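You operate a simulated robot arm through the tools that you are given. There is no shell and no other tool. Be economical: measure what you need, move in short steps, check, and stop when the job is done.

You are at the controls of a simulated robot arm. One attempt, no reset.

## Task
From the black mat, fit the largest bush and largest pin in ring H1, the smallest pair in H4.
Fine: go by the printed sizes (microns over 28 mm), which give each ring the play on its plate; the others stay standing on the mat.
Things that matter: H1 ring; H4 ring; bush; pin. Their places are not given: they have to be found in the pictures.

Only the result counts: the job must be done as asked and must still hold three seconds after the hand-in. Knocking over, shifting, dropping, spilling or breaking anything else fails it.

## Robot
A 6-joint arm with a two-finger parallel gripper, fixed in place. Base frame: the origin is at the foot of the arm, x ahead of it, y to its left, z up; the work surface is at about z = 0.883. Readings come in m, degrees, newtons and seconds.
With the tool pointing down near the work surface it reaches from about 0.14 to 0.74 m from the base axis. Its first joint turns from -166.0 to 166.0 degrees. Payload 3.91 kg.
The tool frame sits at the grasp point between the pads (the TCP): z along the fingers, y along the line on which they close. The tips reach 0.03 m beyond it. The gripper opens to 0.11 m. The fingers are 0.02 m wide and 0.01 m thick; the gripper's body (0.048 by 0.112 m) begins 0.055 m behind the TCP.
Orientation is that of the tool frame in the base frame, as [roll, pitch, yaw] about the fixed x, y, z axes, in that order (R = Rz(yaw) Ry(pitch) Rx(roll)). With the fingers straight down and closing along the base's y, the tool's x points along the base's -x, its y along +y and its z along -z.

## Interface
- The arm moves only by the tool servo_tool. Its argument "moves" is a list of rows, each a list of 3 entries, a list of its own where there are three numbers: the shift along the base's x, y, z in m, then the turn, a rotation vector about the base's x, y, z in degrees, then the gripper command, from -1 (fully open) to 1 (shut), values between in proportion. In form: [[[dx, dy, dz], [wx, wy, wz], hand], ...]. A call has 1 to 12 rows; each row is the pose to reach, as a shift and turn from the pose commanded when the call began. A row lasts 0.2 s, in which the tool goes at most 0.05 m and 8.6 degrees; a call with a longer step from one row to the next is refused whole, and so is a gripper value outside its range. A pose out of reach is approached as far as the arm can. The call stops where the force on the tool passes 90 N (or 10 N more than at its start, if that is more) or the arm is blocked; 0.2 s more then pass. The fingers move at their own pace (about 0.045 m/s each) and stop on an object; they squeeze with about 41 N. The grip force told is the motor's: it shows also when the fingers shut on nothing. Time passes only in rows, and 0.2 s behind the last, so rows that repeat a pose let the fingers close. It gives the time, the measured TCP pose, the force on the tool (base axes), the opening and the grip force at its end, in the units of the frame above (readings bear some noise), with the torque about the TCP (base axes, N m) and any sound that the robot's microphone picked up, and new pictures: "pictures" is both (left out), scene, wrist or none.
- Cameras (640 x 400 px; columns grow to the right, rows downward): "scene" is fixed at [0.2201, 0.6502, 1.6108]; the picture's right is [-0.92, -0.40, 0.00], its down [-0.23, 0.54, -0.81] and it looks along [0.32, -0.74, -0.59] (base axes); focal length 337 px, centre (320, 200). "wrist" rides on the gripper at [0.071, 0.022, -0.107] in the tool frame; the picture's right is [-0.29, 0.96, 0.00], its down [-0.76, -0.23, -0.61] and it looks along [-0.58, -0.18, 0.79] (tool axes); focal length 243 px, centre (320, 200).
- raise_lower(by): slides the trunk up (or, below 0, down) by that many m; the arm rides with it, the base frame stays. It gives what a move gives, with no picture.
- measure_at(camera, pixels): for up to 12 pixels [column, row] of the newest picture of that camera ("zoom" is the newest enlarged one), the place [x, y, z] in the base frame of the surface seen there, good to about 0.003 m. No time passes.
- enlarge(camera, box): a new picture of the part [left, top, right, bottom] of that camera's present view, enlarged. No time passes.
- job_done(): hands the job in; it is judged then, once.

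Go step by step. Measure first, check grasps and placings, and put right what went wrong. The budget is 80 turns and 200 pictures, counting those below and the enlarged ones. Unless the task says otherwise, let go and move clear before handing in, and close with one line.

The tools are called by a JSON object that holds its "op" and its "data". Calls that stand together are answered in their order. servo_tool: Moves the arm, as the interface text tells. Its arguments: {"type":"object","properties":{"moves":{"type":"array"},"pictures":{"type":"string","enum":["both","scene","wrist","none"]}},"required":["moves"]} The other tools are called the same way: raise_lower (by) slides the trunk up or down; measure_at (camera, pixels) gives the place of the surface under pixels of a picture; enlarge (camera, box) takes an enlarged picture of a part of a camera's view; job_done () hands the job in.

At the start:

```text
time: 0.0
tool_pos: [0.3886, -0.1329, 1.151]
tool_rot: [179.9, 0.0, -180.0]
force: [0.6, -0.2, -0.7]
moment: [-0.02, -0.04, -0.02]
gripper_width: 0.1103
grip_force: 0.0
trunk travel left (down, up): [-0.5, 0.09]
```

scene: 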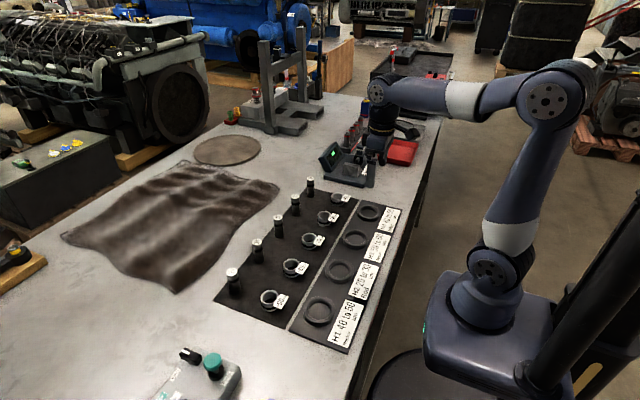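
wrist: 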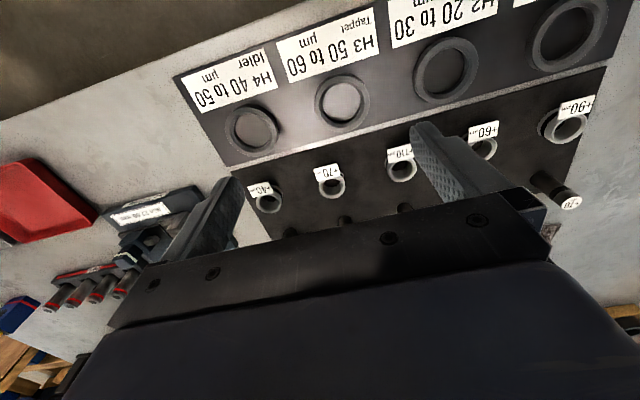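

The pictures show a mat with five bushes, five pins (scene cols 225-350, rows 175-320) and four rings with plates. I'll enlarge to read the labels.

{"op": "enlarge", "data": {"camera": "scene", "box": [210, 240, 370, 350]}}

{"op": "enlarge", "data": {"camera": "scene", "box": [260, 170, 410, 265]}}

{"op": "enlarge", "data": {"camera": "wrist", "box": [380, 0, 640, 220]}}

{"op": "enlarge", "data": {"camera": "wrist", "box": [170, 20, 430, 240]}}

```text
3.64 times, centred on (290, 295) of scene
```

zoom: 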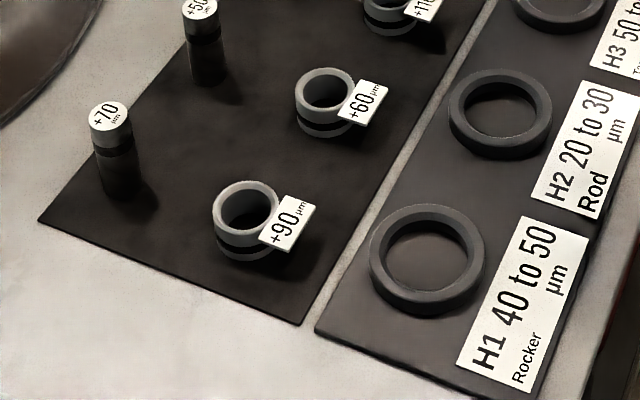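

```text
4.21 times, centred on (335, 218) of scene
```

zoom: 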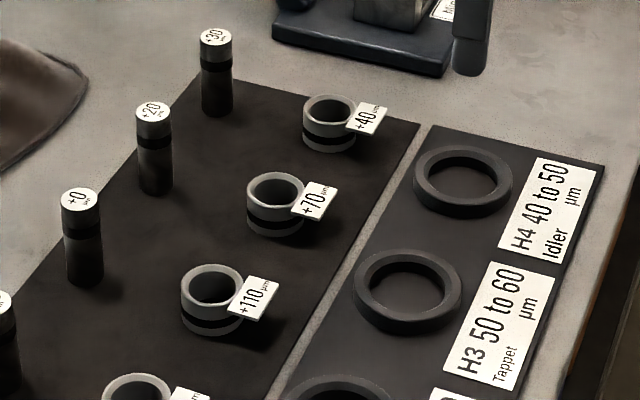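

```text
1.82 times, centred on (510, 110) of wrist
```

zoom: 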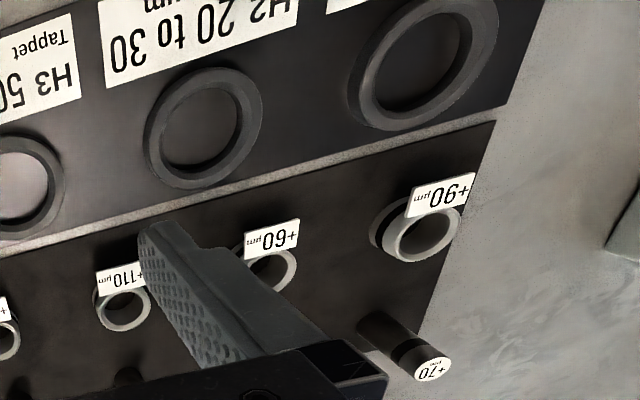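

```text
1.82 times, centred on (300, 130) of wrist
```

zoom: 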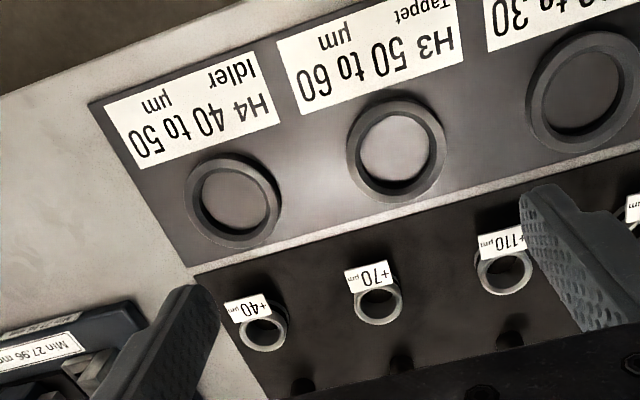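

Bushes read +40, +70, +110, +60, +90; pins +30, +20, +0, +50, +70. So H1 gets +110/+70 (play 40) and H4 gets +40/+0 (play 40). I'll zoom for certainty on the digits and on the bush/pin shapes.

{"op": "enlarge", "data": {"camera": "scene", "box": [270, 210, 330, 250]}}

{"op": "enlarge", "data": {"camera": "scene", "box": [220, 210, 290, 310]}}

{"op": "measure_at", "data": {"camera": "scene", "pixels": [[232, 271], [237, 295], [279, 217], [280, 238], [312, 240], [310, 234], [338, 196], [337, 191], [319, 312], [369, 212], [347, 198], [324, 243]]}}

```text
10.00 times, centred on (300, 230) of scene
```

zoom: 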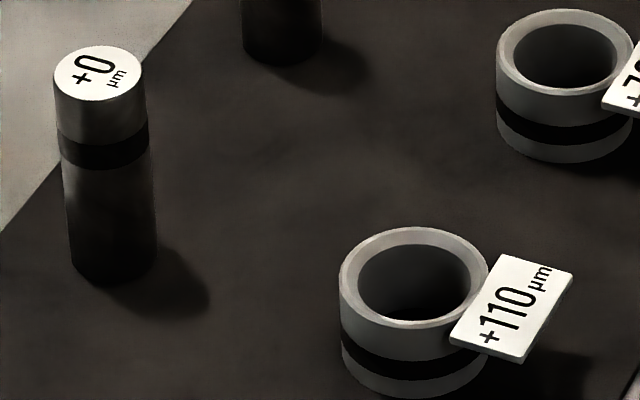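

```text
4.00 times, centred on (255, 260) of scene
```

zoom: 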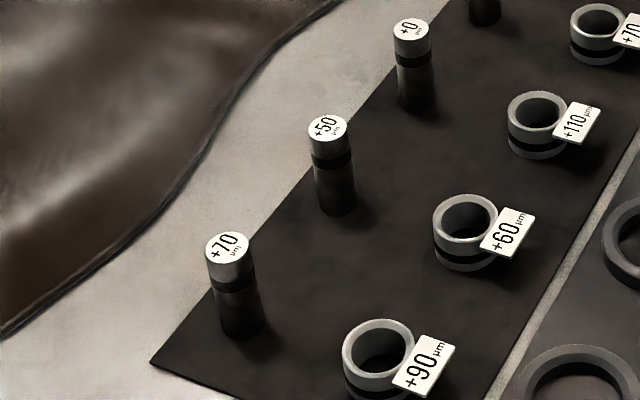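

```text
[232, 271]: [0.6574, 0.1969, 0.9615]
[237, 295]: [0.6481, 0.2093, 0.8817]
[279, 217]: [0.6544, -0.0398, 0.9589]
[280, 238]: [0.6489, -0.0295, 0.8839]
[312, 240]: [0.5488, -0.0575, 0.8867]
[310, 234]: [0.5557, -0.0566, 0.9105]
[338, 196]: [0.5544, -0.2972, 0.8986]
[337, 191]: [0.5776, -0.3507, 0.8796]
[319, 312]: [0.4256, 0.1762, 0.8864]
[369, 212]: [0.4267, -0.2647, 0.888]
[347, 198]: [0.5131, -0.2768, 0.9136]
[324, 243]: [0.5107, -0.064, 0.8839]
```

The labels are confirmed. I'll move the arm above the +110 bush, near (0.555, -0.055), to measure from the wrist camera.

{"op": "servo_tool", "data": {"moves": [[[0.04, 0.02, -0.01], [0, 0, 0], -1], [[0.07, 0.04, -0.03], [0, 0, 0], -1], [[0.09, 0.06, -0.06], [0, 0, 0], -1], [[0.11, 0.075, -0.09], [0, 0, 0], -1], [[0.11, 0.075, -0.09], [0, 0, 0], -1]]}}

```text
time: 1.2
tool_pos: [0.4989, -0.0568, 1.0599]
tool_rot: [-180.0, 0.1, -179.9]
force: [-0.1, 0.4, 0.8]
moment: [-0.02, 0.01, 0.01]
gripper_width: 0.1098
grip_force: 0.0
trunk travel left (down, up): [-0.5, 0.09]
```

scene: 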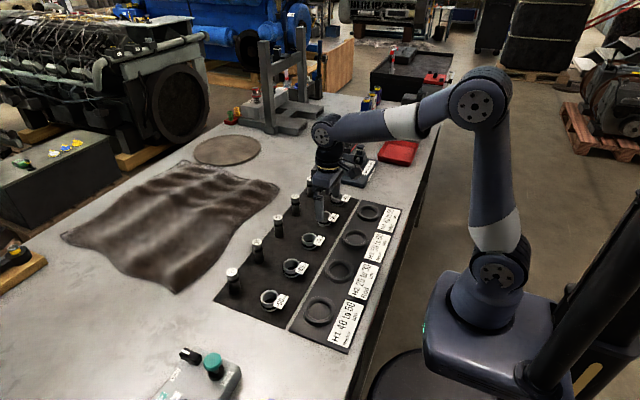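
wrist: 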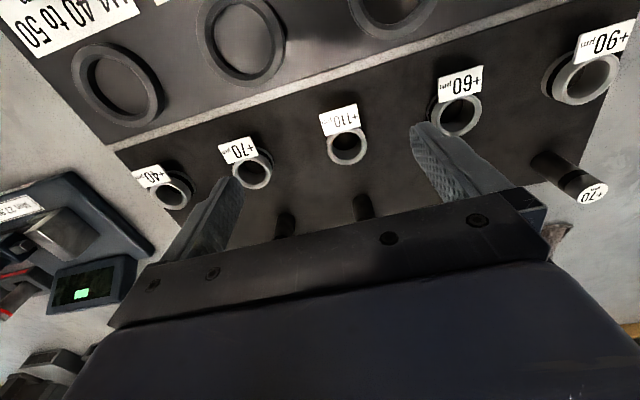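

The +110 bush is in view at wrist (346,146). I'll enlarge it along with its neighbours and measure.

{"op": "enlarge", "data": {"camera": "wrist", "box": [306, 95, 386, 175]}}

{"op": "enlarge", "data": {"camera": "scene", "box": [290, 220, 340, 255]}}

```text
5.00 times, centred on (346, 135) of wrist
```

zoom: 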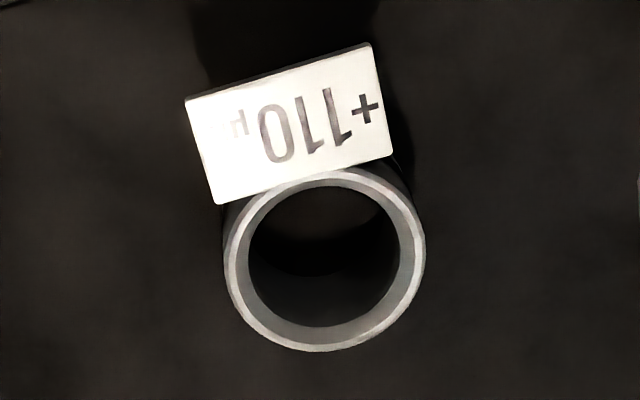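

```text
11.43 times, centred on (315, 238) of scene
```

zoom: 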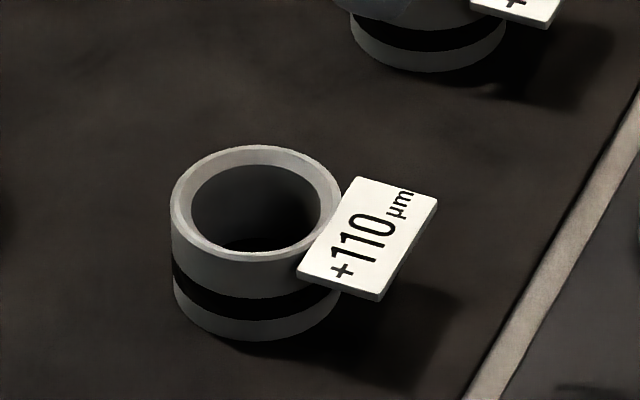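

The enlargement shows the rim clearly at zoom (172-340, 148-260). I'll measure the rim and flag points.

{"op": "measure_at", "data": {"camera": "zoom", "pixels": [[180, 205], [332, 215], [258, 152], [250, 254], [205, 165], [355, 185], [432, 202], [374, 294], [302, 275], [230, 330], [230, 300], [255, 244]]}}

{"op": "measure_at", "data": {"camera": "wrist", "pixels": [[329, 147], [363, 147], [346, 132], [346, 162], [334, 159], [359, 158], [346, 114], [117, 50], [85, 80], [150, 95], [117, 120], [120, 85]]}}

```text
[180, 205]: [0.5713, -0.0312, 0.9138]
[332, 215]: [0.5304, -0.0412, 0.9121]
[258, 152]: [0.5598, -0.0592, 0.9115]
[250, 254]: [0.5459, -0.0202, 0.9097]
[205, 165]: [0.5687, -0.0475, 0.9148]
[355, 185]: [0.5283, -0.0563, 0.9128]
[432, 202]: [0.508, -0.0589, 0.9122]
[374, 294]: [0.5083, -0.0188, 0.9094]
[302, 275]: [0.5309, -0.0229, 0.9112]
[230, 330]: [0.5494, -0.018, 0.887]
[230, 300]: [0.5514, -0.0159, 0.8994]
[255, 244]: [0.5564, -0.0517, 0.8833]
```

```text
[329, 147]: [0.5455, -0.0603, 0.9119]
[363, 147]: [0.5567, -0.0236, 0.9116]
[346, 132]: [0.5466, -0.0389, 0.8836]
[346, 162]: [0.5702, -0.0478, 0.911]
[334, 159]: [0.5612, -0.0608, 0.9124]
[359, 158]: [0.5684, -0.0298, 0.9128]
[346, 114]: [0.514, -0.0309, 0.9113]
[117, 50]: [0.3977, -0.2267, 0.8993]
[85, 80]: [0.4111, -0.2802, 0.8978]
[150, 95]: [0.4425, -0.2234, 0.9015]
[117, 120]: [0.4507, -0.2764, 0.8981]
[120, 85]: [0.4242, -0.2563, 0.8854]
```

The +110 bush centre is about (0.551, -0.040), top at 0.912, OD about 42 mm, flag on the -x side. Next I'll measure the H1 and H4 rings.

{"op": "enlarge", "data": {"camera": "scene", "box": [295, 285, 345, 330]}}

{"op": "enlarge", "data": {"camera": "wrist", "box": [65, 35, 175, 135]}}

```text
8.89 times, centred on (320, 308) of scene
```

zoom: 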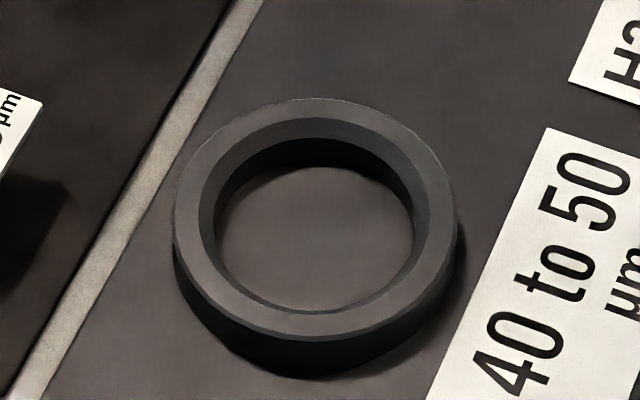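

```text
4.00 times, centred on (120, 85) of wrist
```

zoom: 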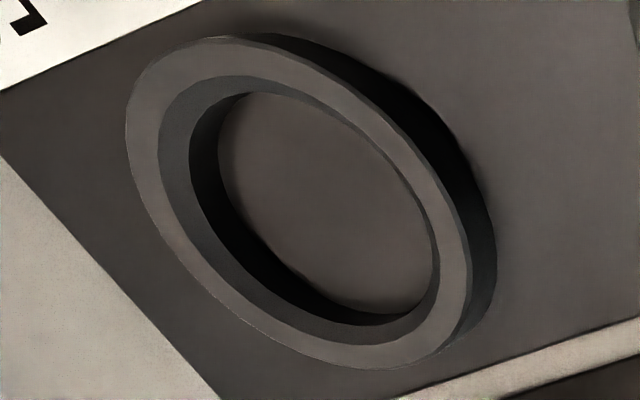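

The rings have chamfered mouths. I'll sample the outer edges of both.

{"op": "measure_at", "data": {"camera": "zoom", "pixels": [[131, 120], [165, 60], [235, 42], [310, 70], [380, 120], [440, 195], [467, 280], [445, 345], [390, 366], [300, 342], [210, 280], [150, 195]]}}

{"op": "enlarge", "data": {"camera": "scene", "box": [295, 285, 345, 330]}}

```text
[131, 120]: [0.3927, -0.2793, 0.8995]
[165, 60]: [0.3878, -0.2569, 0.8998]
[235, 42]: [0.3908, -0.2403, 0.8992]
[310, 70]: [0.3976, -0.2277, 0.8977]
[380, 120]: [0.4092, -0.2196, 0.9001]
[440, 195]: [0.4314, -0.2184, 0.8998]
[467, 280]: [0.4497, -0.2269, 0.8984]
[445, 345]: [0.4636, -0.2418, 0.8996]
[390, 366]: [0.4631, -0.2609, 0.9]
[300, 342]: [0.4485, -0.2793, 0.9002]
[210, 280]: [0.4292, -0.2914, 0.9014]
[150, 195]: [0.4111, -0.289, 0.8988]
```

```text
8.89 times, centred on (320, 308) of scene
```

zoom: 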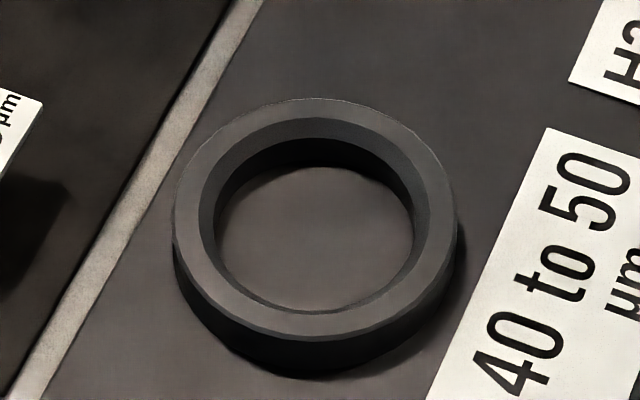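

H4 centre is about (0.4248, -0.2542), OD about 75 mm, top 0.8995. Now the H1 rim and hole edges.

{"op": "measure_at", "data": {"camera": "zoom", "pixels": [[179, 220], [452, 220], [314, 104], [314, 334], [215, 142], [418, 142], [210, 296], [425, 296], [315, 230], [230, 210], [400, 210], [315, 180]]}}

{"op": "enlarge", "data": {"camera": "scene", "box": [318, 180, 358, 208]}}

```text
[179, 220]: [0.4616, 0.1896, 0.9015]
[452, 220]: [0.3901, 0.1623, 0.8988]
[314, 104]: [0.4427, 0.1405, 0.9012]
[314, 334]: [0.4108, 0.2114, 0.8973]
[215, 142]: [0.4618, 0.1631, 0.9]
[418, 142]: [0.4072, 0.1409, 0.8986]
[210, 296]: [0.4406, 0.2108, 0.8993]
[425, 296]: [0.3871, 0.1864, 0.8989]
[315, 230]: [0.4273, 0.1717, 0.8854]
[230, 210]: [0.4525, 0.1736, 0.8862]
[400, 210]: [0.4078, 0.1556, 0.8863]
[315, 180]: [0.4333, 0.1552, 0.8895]
```

```text
14.29 times, centred on (338, 194) of scene
```

zoom: 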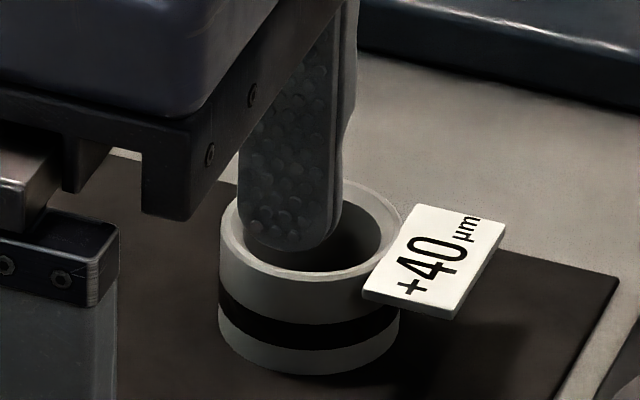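

H1 centre is about (0.4252, 0.1757). I'll descend over the +110 bush at (0.551, -0.041) to TCP z 0.931 with the gripper open, then check.

{"op": "servo_tool", "data": {"moves": [[[0.03, 0.008, 0], [0, 0, 0], -1], [[0.052, 0.016, -0.01], [0, 0, 0], -1], [[0.052, 0.016, -0.05], [0, 0, 0], -1], [[0.052, 0.016, -0.08], [0, 0, 0], -1], [[0.052, 0.016, -0.11], [0, 0, 0], -1], [[0.052, 0.016, -0.129], [0, 0, 0], -1], [[0.052, 0.016, -0.129], [0, 0, 0], -1]]}}

```text
time: 2.8
tool_pos: [0.5495, -0.0414, 0.9307]
tool_rot: [-180.0, 0.0, -179.9]
force: [-0.5, 0.0, 0.9]
moment: [-0.01, 0.01, 0.0]
gripper_width: 0.1101
grip_force: 0.1
trunk travel left (down, up): [-0.5, 0.09]
```

scene: 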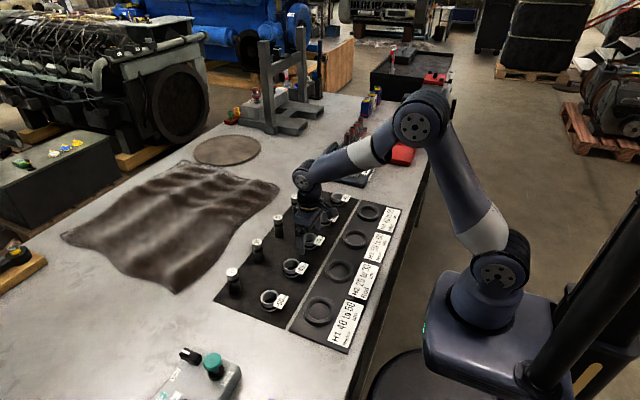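
wrist: 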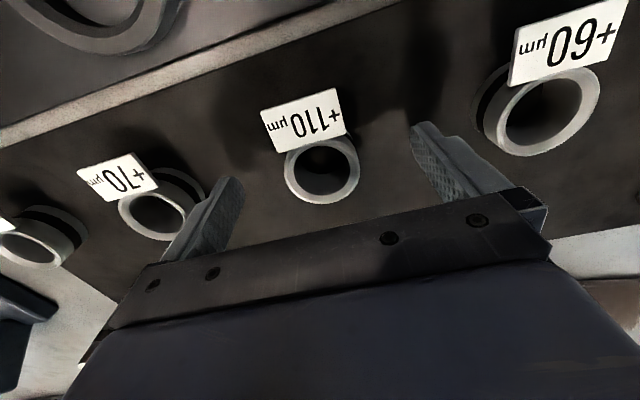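

The bush at wrist (322,168) sits centred between the fingers. Closing now.

{"op": "servo_tool", "data": {"moves": [[[0, 0, 0], [0, 0, 0], 0], [[0, 0, 0], [0, 0, 0], 0.4], [[0, 0, 0], [0, 0, 0], 1], [[0, 0, 0], [0, 0, 0], 1], [[0, 0, 0], [0, 0, 0], 1], [[0, 0, 0], [0, 0, 0], 1]], "pictures": "wrist"}}

{"op": "enlarge", "data": {"camera": "wrist", "box": [240, 80, 420, 220]}}

```text
time: 4.2
tool_pos: [0.549, -0.0408, 0.9311]
tool_rot: [180.0, 0.0, 179.9]
force: [-0.4, 0.7, -0.6]
moment: [0.08, 0.0, 0.04]
gripper_width: 0.0449
grip_force: 41.3
trunk travel left (down, up): [-0.5, 0.09]
```

wrist: 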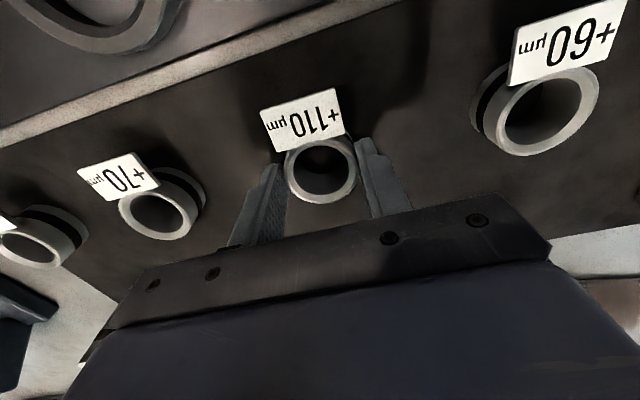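

```text
2.86 times, centred on (330, 150) of wrist
```

zoom: 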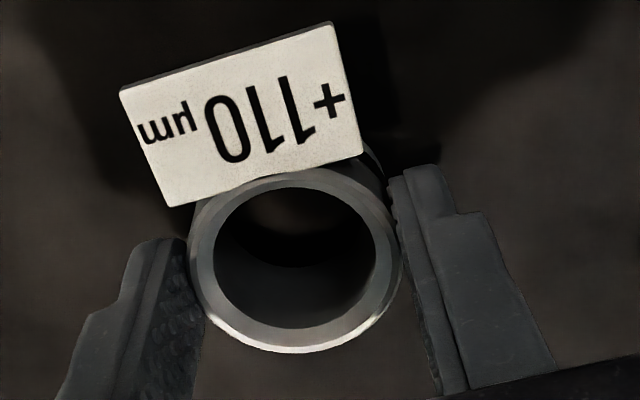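

The grip is firm at 44.9 mm. I'll measure the bush centre relative to the tool.

{"op": "measure_at", "data": {"camera": "zoom", "pixels": [[200, 250], [392, 245], [300, 344], [240, 328], [355, 322], [380, 285], [208, 290], [215, 205], [362, 195], [330, 180]]}}

```text
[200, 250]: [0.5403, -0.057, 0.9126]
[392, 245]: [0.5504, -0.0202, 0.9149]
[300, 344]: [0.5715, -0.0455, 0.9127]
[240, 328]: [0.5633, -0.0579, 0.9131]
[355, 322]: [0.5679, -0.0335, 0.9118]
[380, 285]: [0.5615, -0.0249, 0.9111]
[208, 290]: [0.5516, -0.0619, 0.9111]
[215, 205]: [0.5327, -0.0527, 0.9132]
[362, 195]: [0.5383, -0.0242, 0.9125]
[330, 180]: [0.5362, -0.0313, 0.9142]
```

The bush is centred on the tool within about 1 mm. I'll lift and carry it above H1, then check.

{"op": "servo_tool", "data": {"moves": [[[0, 0, 0.03], [0, 0, 0], 1], [[0, 0, 0.07], [0, 0, 0], 1], [[-0.02, 0.035, 0.08], [0, 0, 0], 1], [[-0.042, 0.073, 0.08], [0, 0, 0], 1], [[-0.065, 0.112, 0.08], [0, 0, 0], 1], [[-0.087, 0.15, 0.08], [0, 0, 0], 1], [[-0.108, 0.187, 0.08], [0, 0, 0], 1], [[-0.125, 0.2165, 0.08], [0, 0, 0], 1], [[-0.125, 0.2165, 0.06], [0, 0, 0], 1], [[-0.125, 0.2165, 0.06], [0, 0, 0], 1]]}}

{"op": "enlarge", "data": {"camera": "scene", "box": [280, 250, 370, 330]}}

{"op": "enlarge", "data": {"camera": "wrist", "box": [200, 40, 460, 240]}}

```text
time: 6.4
tool_pos: [0.4245, 0.1732, 0.9924]
tool_rot: [179.9, 0.0, -179.9]
force: [-0.1, -0.6, -0.8]
moment: [0.04, -0.02, 0.0]
gripper_width: 0.0449
grip_force: 41.3
trunk travel left (down, up): [-0.5, 0.09]
```

scene: 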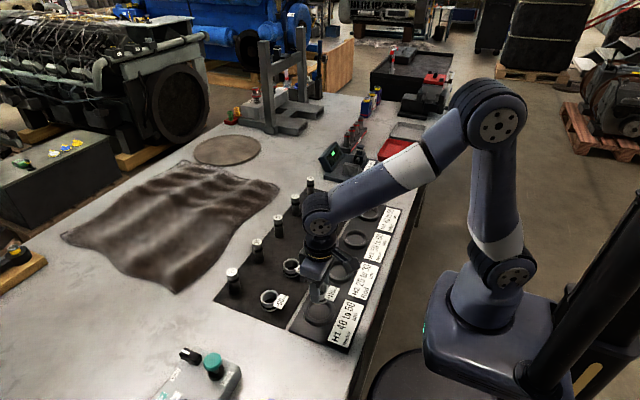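
wrist: 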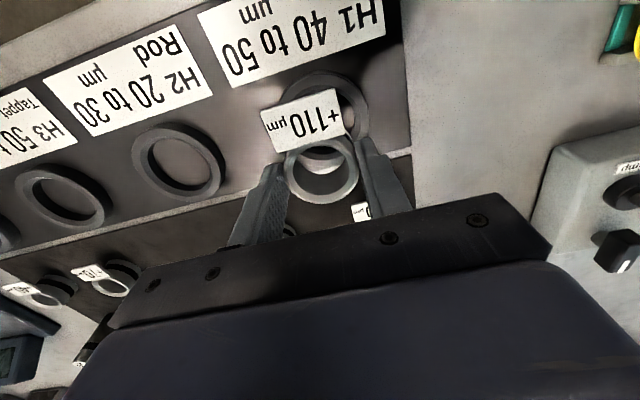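

```text
5.00 times, centred on (325, 290) of scene
```

zoom: 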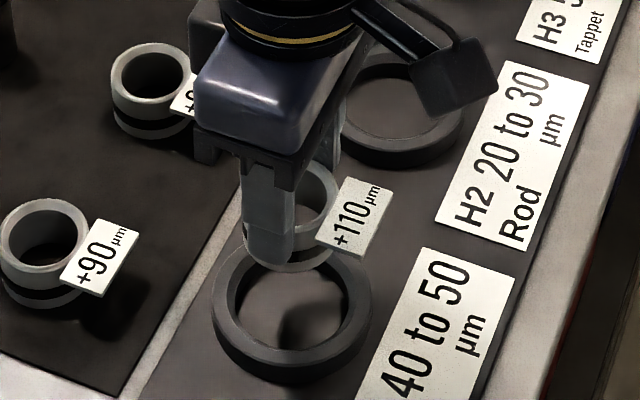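

```text
2.00 times, centred on (330, 140) of wrist
```

zoom: 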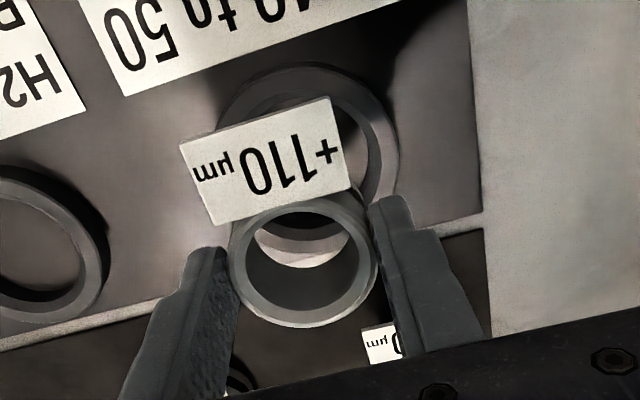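

Over H1 the reading is y 0.1732, against a target of 0.1757. I'll lower the bush to just above the ring and re-read before inserting.

{"op": "servo_tool", "data": {"moves": [[[0, 0, -0.02], [0, 0, 0], 1], [[0, 0, -0.038], [0, 0, 0], 1], [[0, 0, -0.038], [0, 0, 0], 1], [[0, 0, -0.038], [0, 0, 0], 1]], "pictures": "wrist"}}

{"op": "enlarge", "data": {"camera": "scene", "box": [290, 270, 350, 330]}}

{"op": "enlarge", "data": {"camera": "wrist", "box": [220, 60, 420, 220]}}

```text
time: 7.4
tool_pos: [0.4255, 0.1756, 0.9537]
tool_rot: [180.0, 0.0, -180.0]
force: [0.0, 0.6, -1.2]
moment: [-0.03, 0.02, 0.0]
gripper_width: 0.045
grip_force: 40.7
trunk travel left (down, up): [-0.5, 0.09]
```

wrist: 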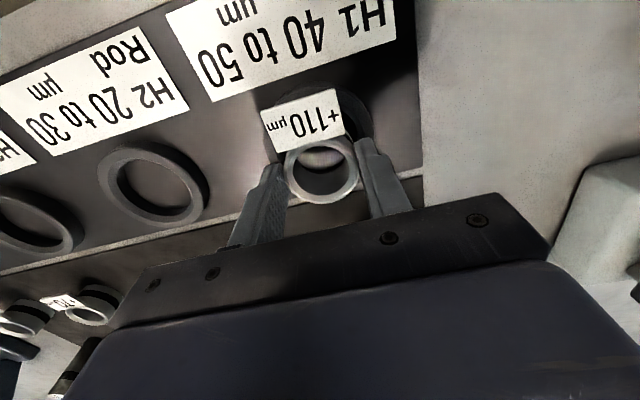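

```text
6.67 times, centred on (320, 300) of scene
```

zoom: 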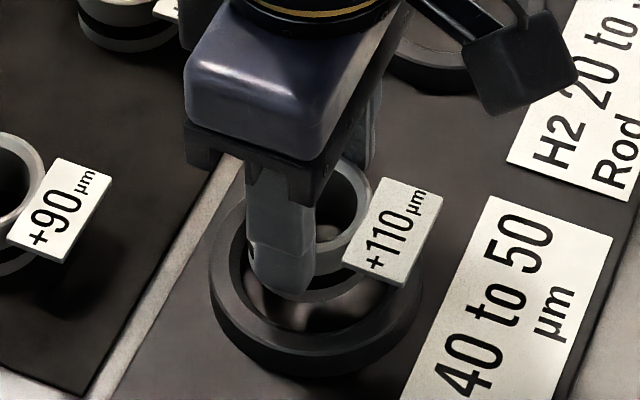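

```text
2.50 times, centred on (320, 140) of wrist
```

zoom: 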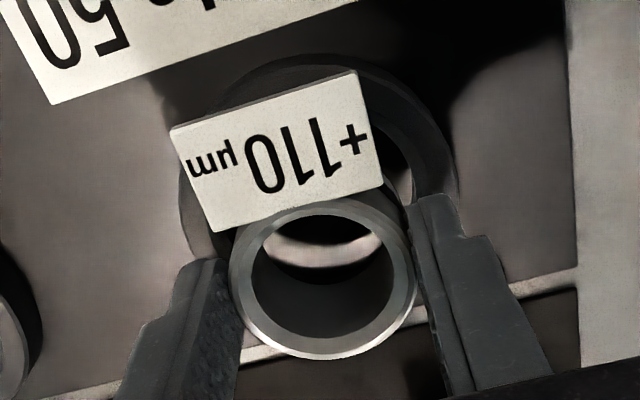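

The pose is good and the bush bottom is about 7 mm above the ring top. I'll insert gently.

{"op": "servo_tool", "data": {"moves": [[[-0.001, 0, -0.005], [0, 0, 0], 1], [[-0.001, 0, -0.009], [0, 0, 0], 1], [[-0.001, 0, -0.013], [0, 0, 0], 1], [[-0.001, 0, -0.016], [0, 0, 0], 1], [[-0.001, 0, -0.018], [0, 0, 0], 1], [[-0.001, 0, -0.018], [0, 0, 0], 1]], "pictures": "wrist"}}

{"op": "enlarge", "data": {"camera": "scene", "box": [290, 270, 350, 330]}}

```text
time: 8.8
tool_pos: [0.4256, 0.1749, 0.9344]
tool_rot: [-180.0, -0.1, -179.9]
force: [0.9, -0.1, 0.5]
moment: [0.02, 0.01, 0.0]
gripper_width: 0.0448
grip_force: 40.5
trunk travel left (down, up): [-0.5, 0.09]
```

wrist: 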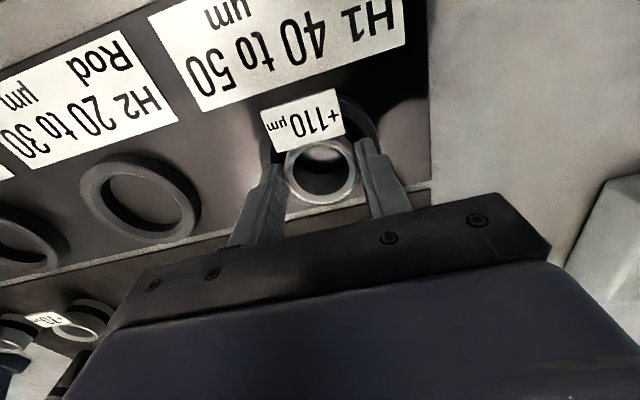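

```text
6.67 times, centred on (320, 300) of scene
```

zoom: 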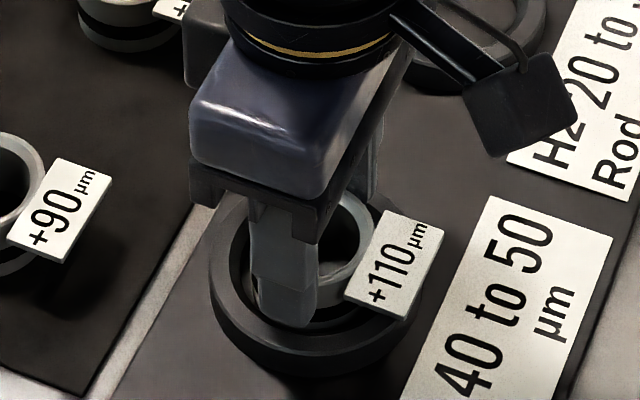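

The bush entered freely with no contact force. I'll lower it the last 2-3 mm to the plate.

{"op": "servo_tool", "data": {"moves": [[[0, 0, -0.001], [0, 0, 0], 1], [[0, 0, -0.002], [0, 0, 0], 1], [[0, 0, -0.002], [0, 0, 0], 1]], "pictures": "none"}}

```text
time: 9.6
tool_pos: [0.4251, 0.1742, 0.9335]
tool_rot: [-180.0, 0.1, -180.0]
force: [0.4, 1.3, 4.2]
moment: [0.06, 0.06, -0.01]
gripper_width: 0.0447
grip_force: 41.0
trunk travel left (down, up): [-0.5, 0.09]
```

Contact force is 4.2 N, so the bush is seated on the plate. Releasing and rising.

{"op": "servo_tool", "data": {"moves": [[[0, 0, 0], [0, 0, 0], 0.1], [[0, 0, 0], [0, 0, 0], -0.2], [[0, 0, 0.0], [0, 0, 0], -0.5], [[0, 0, 0.0], [0, 0, 0], -0.5], [[0, 0, 0.04], [0, 0, 0], -0.5], [[0, 0, 0.08], [0, 0, 0], -0.5], [[0, 0, 0.12], [0, 0, 0], -1], [[0, 0, 0.12], [0, 0, 0], -1]], "pictures": "wrist"}}

{"op": "enlarge", "data": {"camera": "scene", "box": [290, 280, 350, 330]}}

{"op": "enlarge", "data": {"camera": "wrist", "box": [240, 40, 420, 180]}}

```text
time: 11.4
tool_pos: [0.4227, 0.1758, 1.0556]
tool_rot: [-180.0, -0.1, -179.9]
force: [-0.3, -1.2, -0.4]
moment: [0.03, -0.01, 0.0]
gripper_width: 0.1101
grip_force: 0.2
trunk travel left (down, up): [-0.5, 0.09]
```

wrist: 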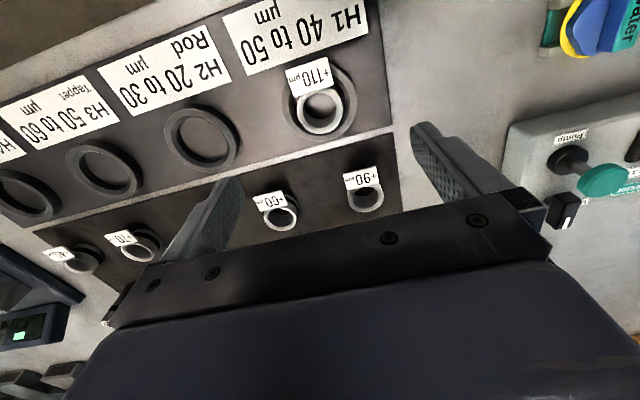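

```text
8.00 times, centred on (320, 305) of scene
```

zoom: 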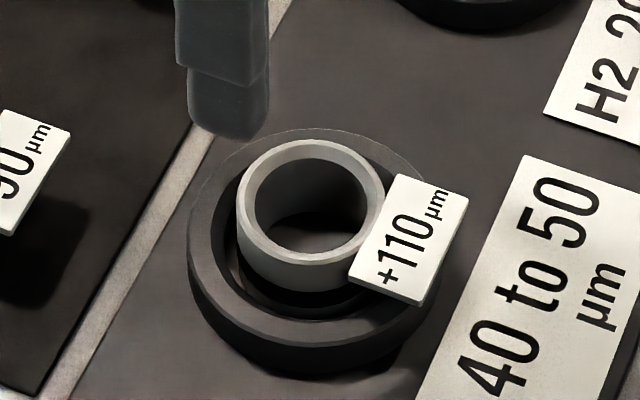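

```text
2.86 times, centred on (330, 110) of wrist
```

zoom: 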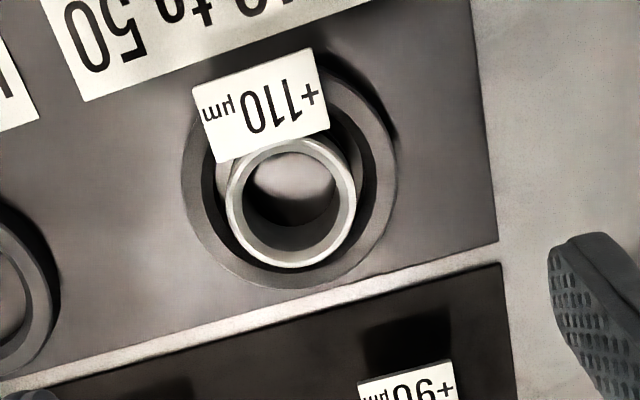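

The bush stands in H1. I'll measure its rim to fix the pin target.

{"op": "measure_at", "data": {"camera": "zoom", "pixels": [[233, 195], [350, 205], [292, 263], [300, 142], [250, 158], [338, 243], [245, 240], [338, 165], [270, 258], [318, 258], [290, 180], [290, 230]]}}

{"op": "enlarge", "data": {"camera": "scene", "box": [300, 285, 340, 315]}}

```text
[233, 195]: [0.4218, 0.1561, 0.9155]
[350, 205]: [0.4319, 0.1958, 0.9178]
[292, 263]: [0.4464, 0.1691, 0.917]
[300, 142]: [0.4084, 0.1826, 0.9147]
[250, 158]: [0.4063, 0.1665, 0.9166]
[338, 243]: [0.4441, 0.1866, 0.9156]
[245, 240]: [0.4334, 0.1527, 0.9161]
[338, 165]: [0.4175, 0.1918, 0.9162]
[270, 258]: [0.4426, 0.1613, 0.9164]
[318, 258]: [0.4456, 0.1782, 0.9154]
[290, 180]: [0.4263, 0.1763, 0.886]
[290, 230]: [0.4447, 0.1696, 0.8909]
```

```text
13.33 times, centred on (320, 300) of scene
```

zoom: 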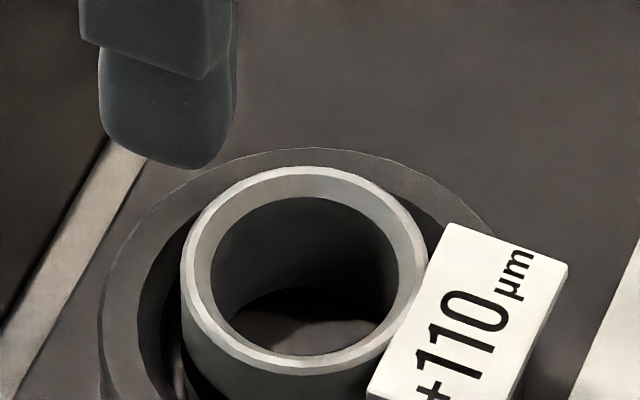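

The wrist data gives a centre of about (0.426, 0.175). I'll cross-check from the scene and look at the +70 pin.

{"op": "measure_at", "data": {"camera": "zoom", "pixels": [[188, 270], [420, 255], [310, 172], [300, 368], [215, 210], [385, 335], [390, 200], [215, 330], [205, 270], [405, 270], [310, 185], [300, 358]]}}

{"op": "enlarge", "data": {"camera": "scene", "box": [215, 260, 265, 305]}}

```text
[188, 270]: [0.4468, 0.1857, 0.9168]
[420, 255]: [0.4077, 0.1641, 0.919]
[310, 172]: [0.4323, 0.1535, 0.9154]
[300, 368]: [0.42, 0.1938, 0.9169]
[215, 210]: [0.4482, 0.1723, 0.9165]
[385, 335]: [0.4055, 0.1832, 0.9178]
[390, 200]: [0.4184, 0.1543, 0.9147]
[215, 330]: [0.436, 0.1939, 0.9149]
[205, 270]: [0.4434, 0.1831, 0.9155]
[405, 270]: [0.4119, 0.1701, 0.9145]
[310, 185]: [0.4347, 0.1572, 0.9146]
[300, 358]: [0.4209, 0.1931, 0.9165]
```

```text
8.89 times, centred on (240, 282) of scene
```

zoom: 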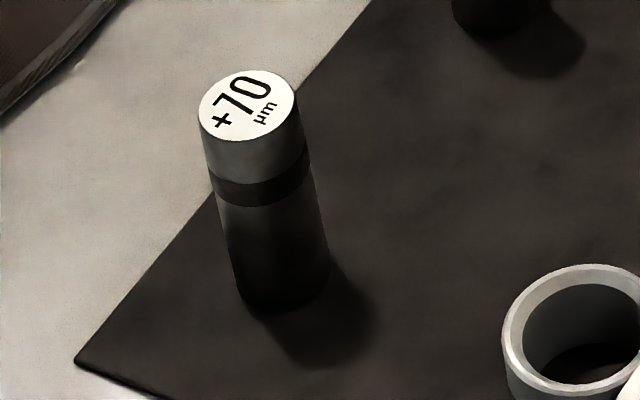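

The bush centre is (0.4266, 0.1753). Next I'll measure the +70 pin top.

{"op": "measure_at", "data": {"camera": "zoom", "pixels": [[203, 106], [291, 100], [248, 73], [248, 136], [217, 83], [280, 127], [282, 80], [214, 130], [247, 105], [222, 240], [290, 305], [325, 240]]}}

{"op": "measure_at", "data": {"camera": "wrist", "pixels": [[347, 195], [380, 195], [363, 209], [363, 185]]}}

```text
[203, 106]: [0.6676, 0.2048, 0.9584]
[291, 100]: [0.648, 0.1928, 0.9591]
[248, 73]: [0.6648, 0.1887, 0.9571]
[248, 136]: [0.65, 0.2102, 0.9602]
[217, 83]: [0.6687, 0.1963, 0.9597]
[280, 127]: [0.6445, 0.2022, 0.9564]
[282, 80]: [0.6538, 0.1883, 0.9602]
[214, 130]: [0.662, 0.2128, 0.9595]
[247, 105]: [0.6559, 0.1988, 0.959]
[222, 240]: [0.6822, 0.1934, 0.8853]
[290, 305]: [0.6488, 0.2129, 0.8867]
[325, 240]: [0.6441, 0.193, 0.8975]
```

```text
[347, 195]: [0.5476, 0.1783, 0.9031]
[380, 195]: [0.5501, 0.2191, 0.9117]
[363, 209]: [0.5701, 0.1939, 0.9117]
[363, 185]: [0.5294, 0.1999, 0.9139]
```

The +70 pin centre is about (0.657, 0.1993), top 0.959, and the hole looks generous. I'll move above the pin at a safe height.

{"op": "servo_tool", "data": {"moves": [[[0.045, 0.005, 0], [0, 0, 0], -1], [[0.09, 0.01, 0], [0, 0, 0], -1], [[0.135, 0.015, 0], [0, 0, 0], -1], [[0.18, 0.02, 0], [0, 0, 0], -1], [[0.215, 0.024, 0], [0, 0, 0], -1], [[0.232, 0.024, 0], [0, 0, 0], -1], [[0.232, 0.024, 0], [0, 0, 0], -1], [[0.232, 0.024, -0.03], [0, 0, 0], -1], [[0.232, 0.024, -0.03], [0, 0, 0], -1]], "pictures": "wrist"}}

{"op": "enlarge", "data": {"camera": "scene", "box": [200, 240, 280, 305]}}

```text
time: 13.4
tool_pos: [0.6569, 0.1991, 1.0226]
tool_rot: [-180.0, 0.1, 180.0]
force: [-0.6, 0.5, -0.4]
moment: [0.01, 0.02, 0.03]
gripper_width: 0.1102
grip_force: 0.0
trunk travel left (down, up): [-0.5, 0.09]
```

wrist: 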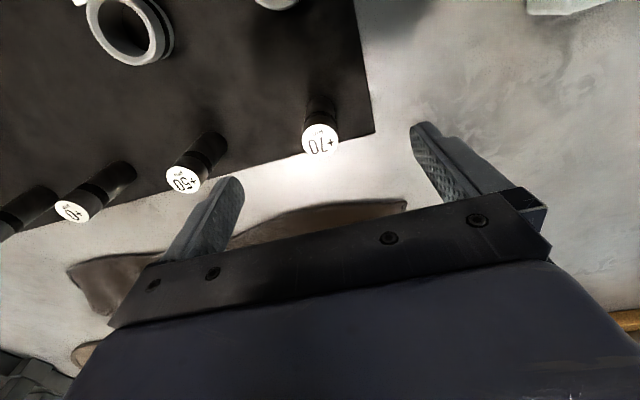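

```text
6.15 times, centred on (240, 272) of scene
```

zoom: 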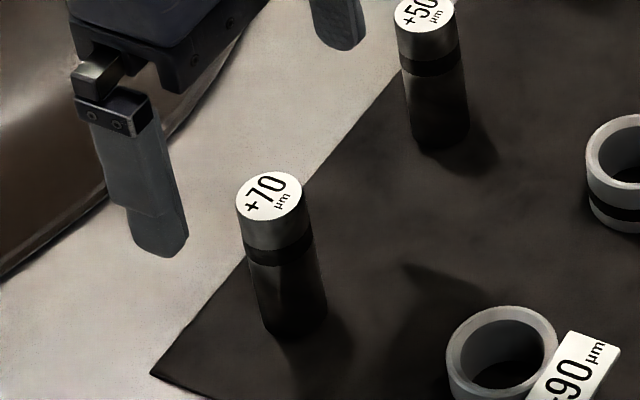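

Aligned above the pin. I'll descend to z 0.959 and close.

{"op": "servo_tool", "data": {"moves": [[[0, 0, -0.02], [0, 0, 0], -1], [[0, 0, -0.045], [0, 0, 0], -1], [[0, 0, -0.0635], [0, 0, 0], -1], [[0, 0, -0.0635], [0, 0, 0], -1], [[0, 0, -0.0635], [0, 0, 0], 0], [[0, 0, -0.0635], [0, 0, 0], 0.5], [[0, 0, -0.0635], [0, 0, 0], 1], [[0, 0, -0.0635], [0, 0, 0], 1], [[0, 0, -0.0635], [0, 0, 0], 1], [[0, 0, -0.0635], [0, 0, 0], 1], [[0, 0, -0.0635], [0, 0, 0], 1]], "pictures": "wrist"}}

{"op": "enlarge", "data": {"camera": "wrist", "box": [240, 80, 420, 220]}}

```text
time: 15.8
tool_pos: [0.6581, 0.2016, 0.962]
tool_rot: [180.0, 0.0, -180.0]
force: [0.6, -1.8, 0.2]
moment: [-0.07, -0.02, -0.01]
gripper_width: 0.0272
grip_force: 40.7
trunk travel left (down, up): [-0.5, 0.09]
```

wrist: 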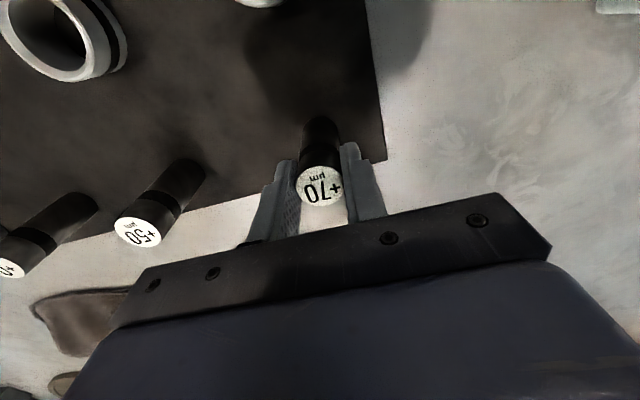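

```text
2.86 times, centred on (330, 150) of wrist
```

zoom: 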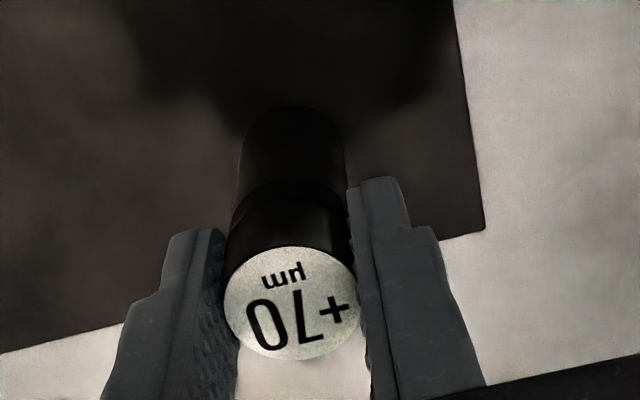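

Pin gripped at 27.2 mm. I'll measure its top for the tool offset.

{"op": "measure_at", "data": {"camera": "zoom", "pixels": [[228, 305], [355, 300], [290, 251], [295, 356], [250, 268], [338, 335], [330, 260], [250, 345], [293, 303]]}}

```text
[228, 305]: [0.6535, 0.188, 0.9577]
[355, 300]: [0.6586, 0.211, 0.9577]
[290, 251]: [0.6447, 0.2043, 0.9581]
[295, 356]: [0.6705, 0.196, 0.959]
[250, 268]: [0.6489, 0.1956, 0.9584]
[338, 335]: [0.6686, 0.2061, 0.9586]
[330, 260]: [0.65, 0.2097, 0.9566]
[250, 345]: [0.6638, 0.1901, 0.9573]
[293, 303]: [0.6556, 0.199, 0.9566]
```

The pin is centred on the tool. I'll lift 0.08 m, carry it to H1's bush, and hover with the pin bottom a little above.

{"op": "servo_tool", "data": {"moves": [[[0, 0, 0.03], [0, 0, 0], 1], [[0, 0, 0.075], [0, 0, 0], 1], [[-0.03, -0.003, 0.085], [0, 0, 0], 1], [[-0.07, -0.007, 0.085], [0, 0, 0], 1], [[-0.11, -0.012, 0.085], [0, 0, 0], 1], [[-0.15, -0.016, 0.085], [0, 0, 0], 1], [[-0.19, -0.02, 0.085], [0, 0, 0], 1], [[-0.22, -0.023, 0.085], [0, 0, 0], 1], [[-0.2304, -0.0244, 0.085], [0, 0, 0], 1], [[-0.2304, -0.0244, 0.06], [0, 0, 0], 1], [[-0.2304, -0.0244, 0.044], [0, 0, 0], 1], [[-0.2304, -0.0244, 0.044], [0, 0, 0], 1]], "pictures": "wrist"}}

{"op": "enlarge", "data": {"camera": "scene", "box": [290, 260, 350, 325]}}

{"op": "enlarge", "data": {"camera": "wrist", "box": [220, 60, 420, 220]}}

```text
time: 18.4
tool_pos: [0.4249, 0.1755, 1.007]
tool_rot: [-180.0, 0.0, -179.9]
force: [0.6, 0.3, -2.4]
moment: [0.01, -0.04, 0.02]
gripper_width: 0.0273
grip_force: 40.9
trunk travel left (down, up): [-0.5, 0.09]
```

wrist: 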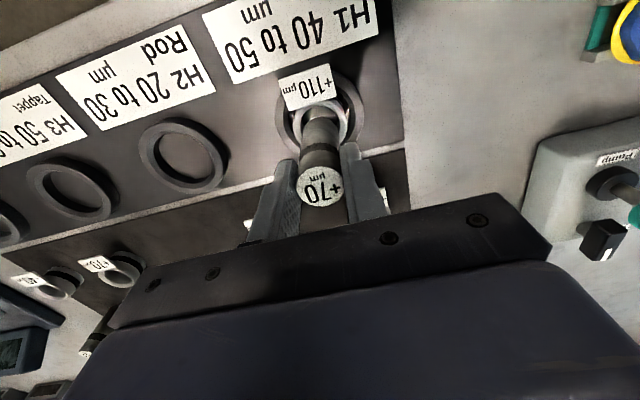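

```text
6.15 times, centred on (320, 292) of scene
```

zoom: 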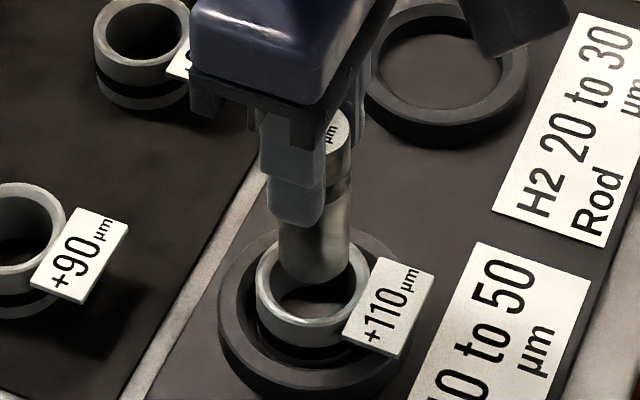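

```text
2.50 times, centred on (320, 140) of wrist
```

zoom: 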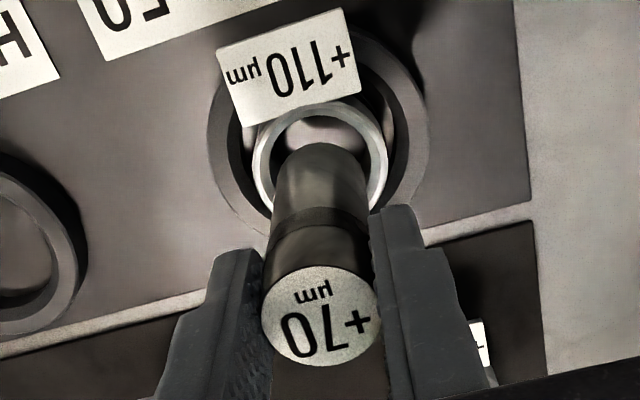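

The pin hovers over the hole with visible clearance. I'll lower it in small steps.

{"op": "servo_tool", "data": {"moves": [[[0.001, 0, -0.006], [0, 0, 0], 1], [[0.001, 0, -0.012], [0, 0, 0], 1], [[0.001, 0, -0.016], [0, 0, 0], 1], [[0.001, 0, -0.02], [0, 0, 0], 1], [[0.001, 0, -0.024], [0, 0, 0], 1], [[0.001, 0, -0.024], [0, 0, 0], 1]], "pictures": "wrist"}}

{"op": "enlarge", "data": {"camera": "scene", "box": [290, 260, 350, 325]}}

{"op": "enlarge", "data": {"camera": "wrist", "box": [220, 60, 420, 220]}}

```text
time: 19.8
tool_pos: [0.4275, 0.1753, 0.9806]
tool_rot: [179.9, 0.0, 180.0]
force: [0.3, -0.2, -1.3]
moment: [-0.01, 0.05, 0.01]
gripper_width: 0.0273
grip_force: 41.5
trunk travel left (down, up): [-0.5, 0.09]
```

wrist: 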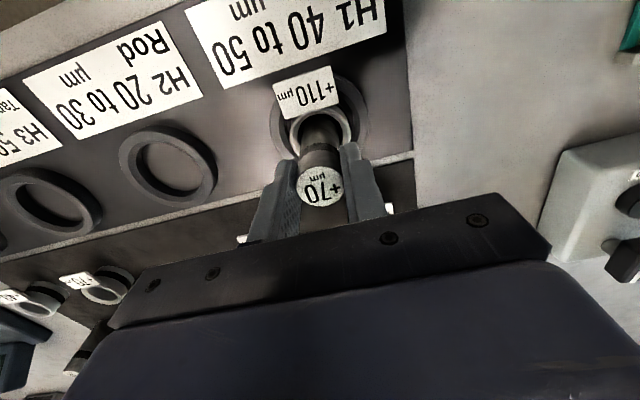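

```text
6.15 times, centred on (320, 292) of scene
```

zoom: 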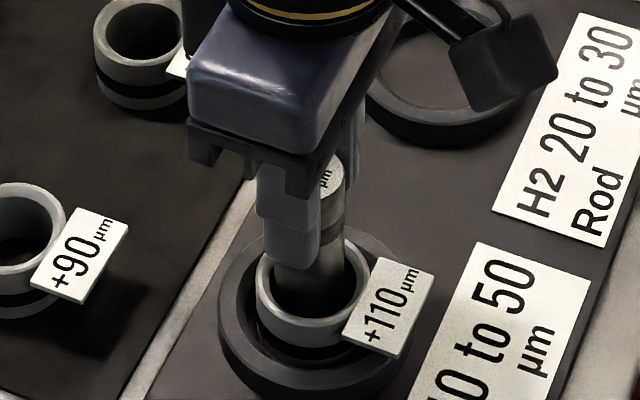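

```text
2.50 times, centred on (320, 140) of wrist
```

zoom: 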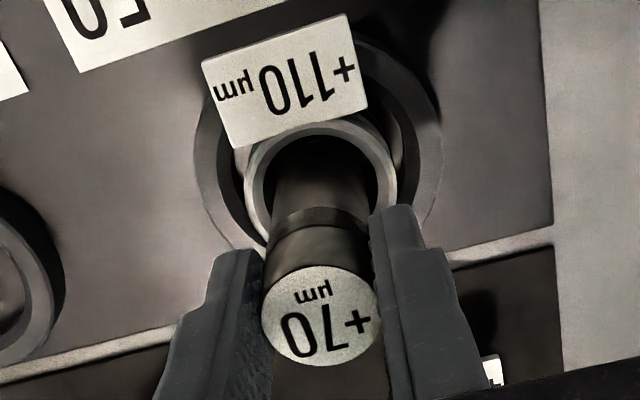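

The pin is in the hole with no contact force. I'll continue down to the seat at about 0.963.

{"op": "servo_tool", "data": {"moves": [[[0, 0, -0.005], [0, 0, 0], 1], [[0, 0, -0.01], [0, 0, 0], 1], [[0, 0, -0.014], [0, 0, 0], 1], [[0, 0, -0.016], [0, 0, 0], 1], [[0, 0, -0.0175], [0, 0, 0], 1], [[0, 0, -0.0175], [0, 0, 0], 1]], "pictures": "none"}}

```text
time: 21.2
tool_pos: [0.4272, 0.1753, 0.9634]
tool_rot: [-180.0, 0.1, -179.9]
force: [0.0, 0.8, 1.9]
moment: [0.12, -0.03, 0.01]
gripper_width: 0.0272
grip_force: 41.2
trunk travel left (down, up): [-0.5, 0.09]
```

Contact is just starting (1.9 N). One more millimetre to confirm the seat.

{"op": "servo_tool", "data": {"moves": [[[0, 0, -0.001], [0, 0, 0], 1], [[0, 0, -0.001], [0, 0, 0], 1]], "pictures": "none"}}

```text
time: 21.8
tool_pos: [0.4269, 0.1745, 0.9648]
tool_rot: [179.8, 0.0, -180.0]
force: [-0.6, 1.3, 14.2]
moment: [0.14, 0.04, 0.0]
gripper_width: 0.0272
grip_force: 40.9
trunk travel left (down, up): [-0.5, 0.09]
```

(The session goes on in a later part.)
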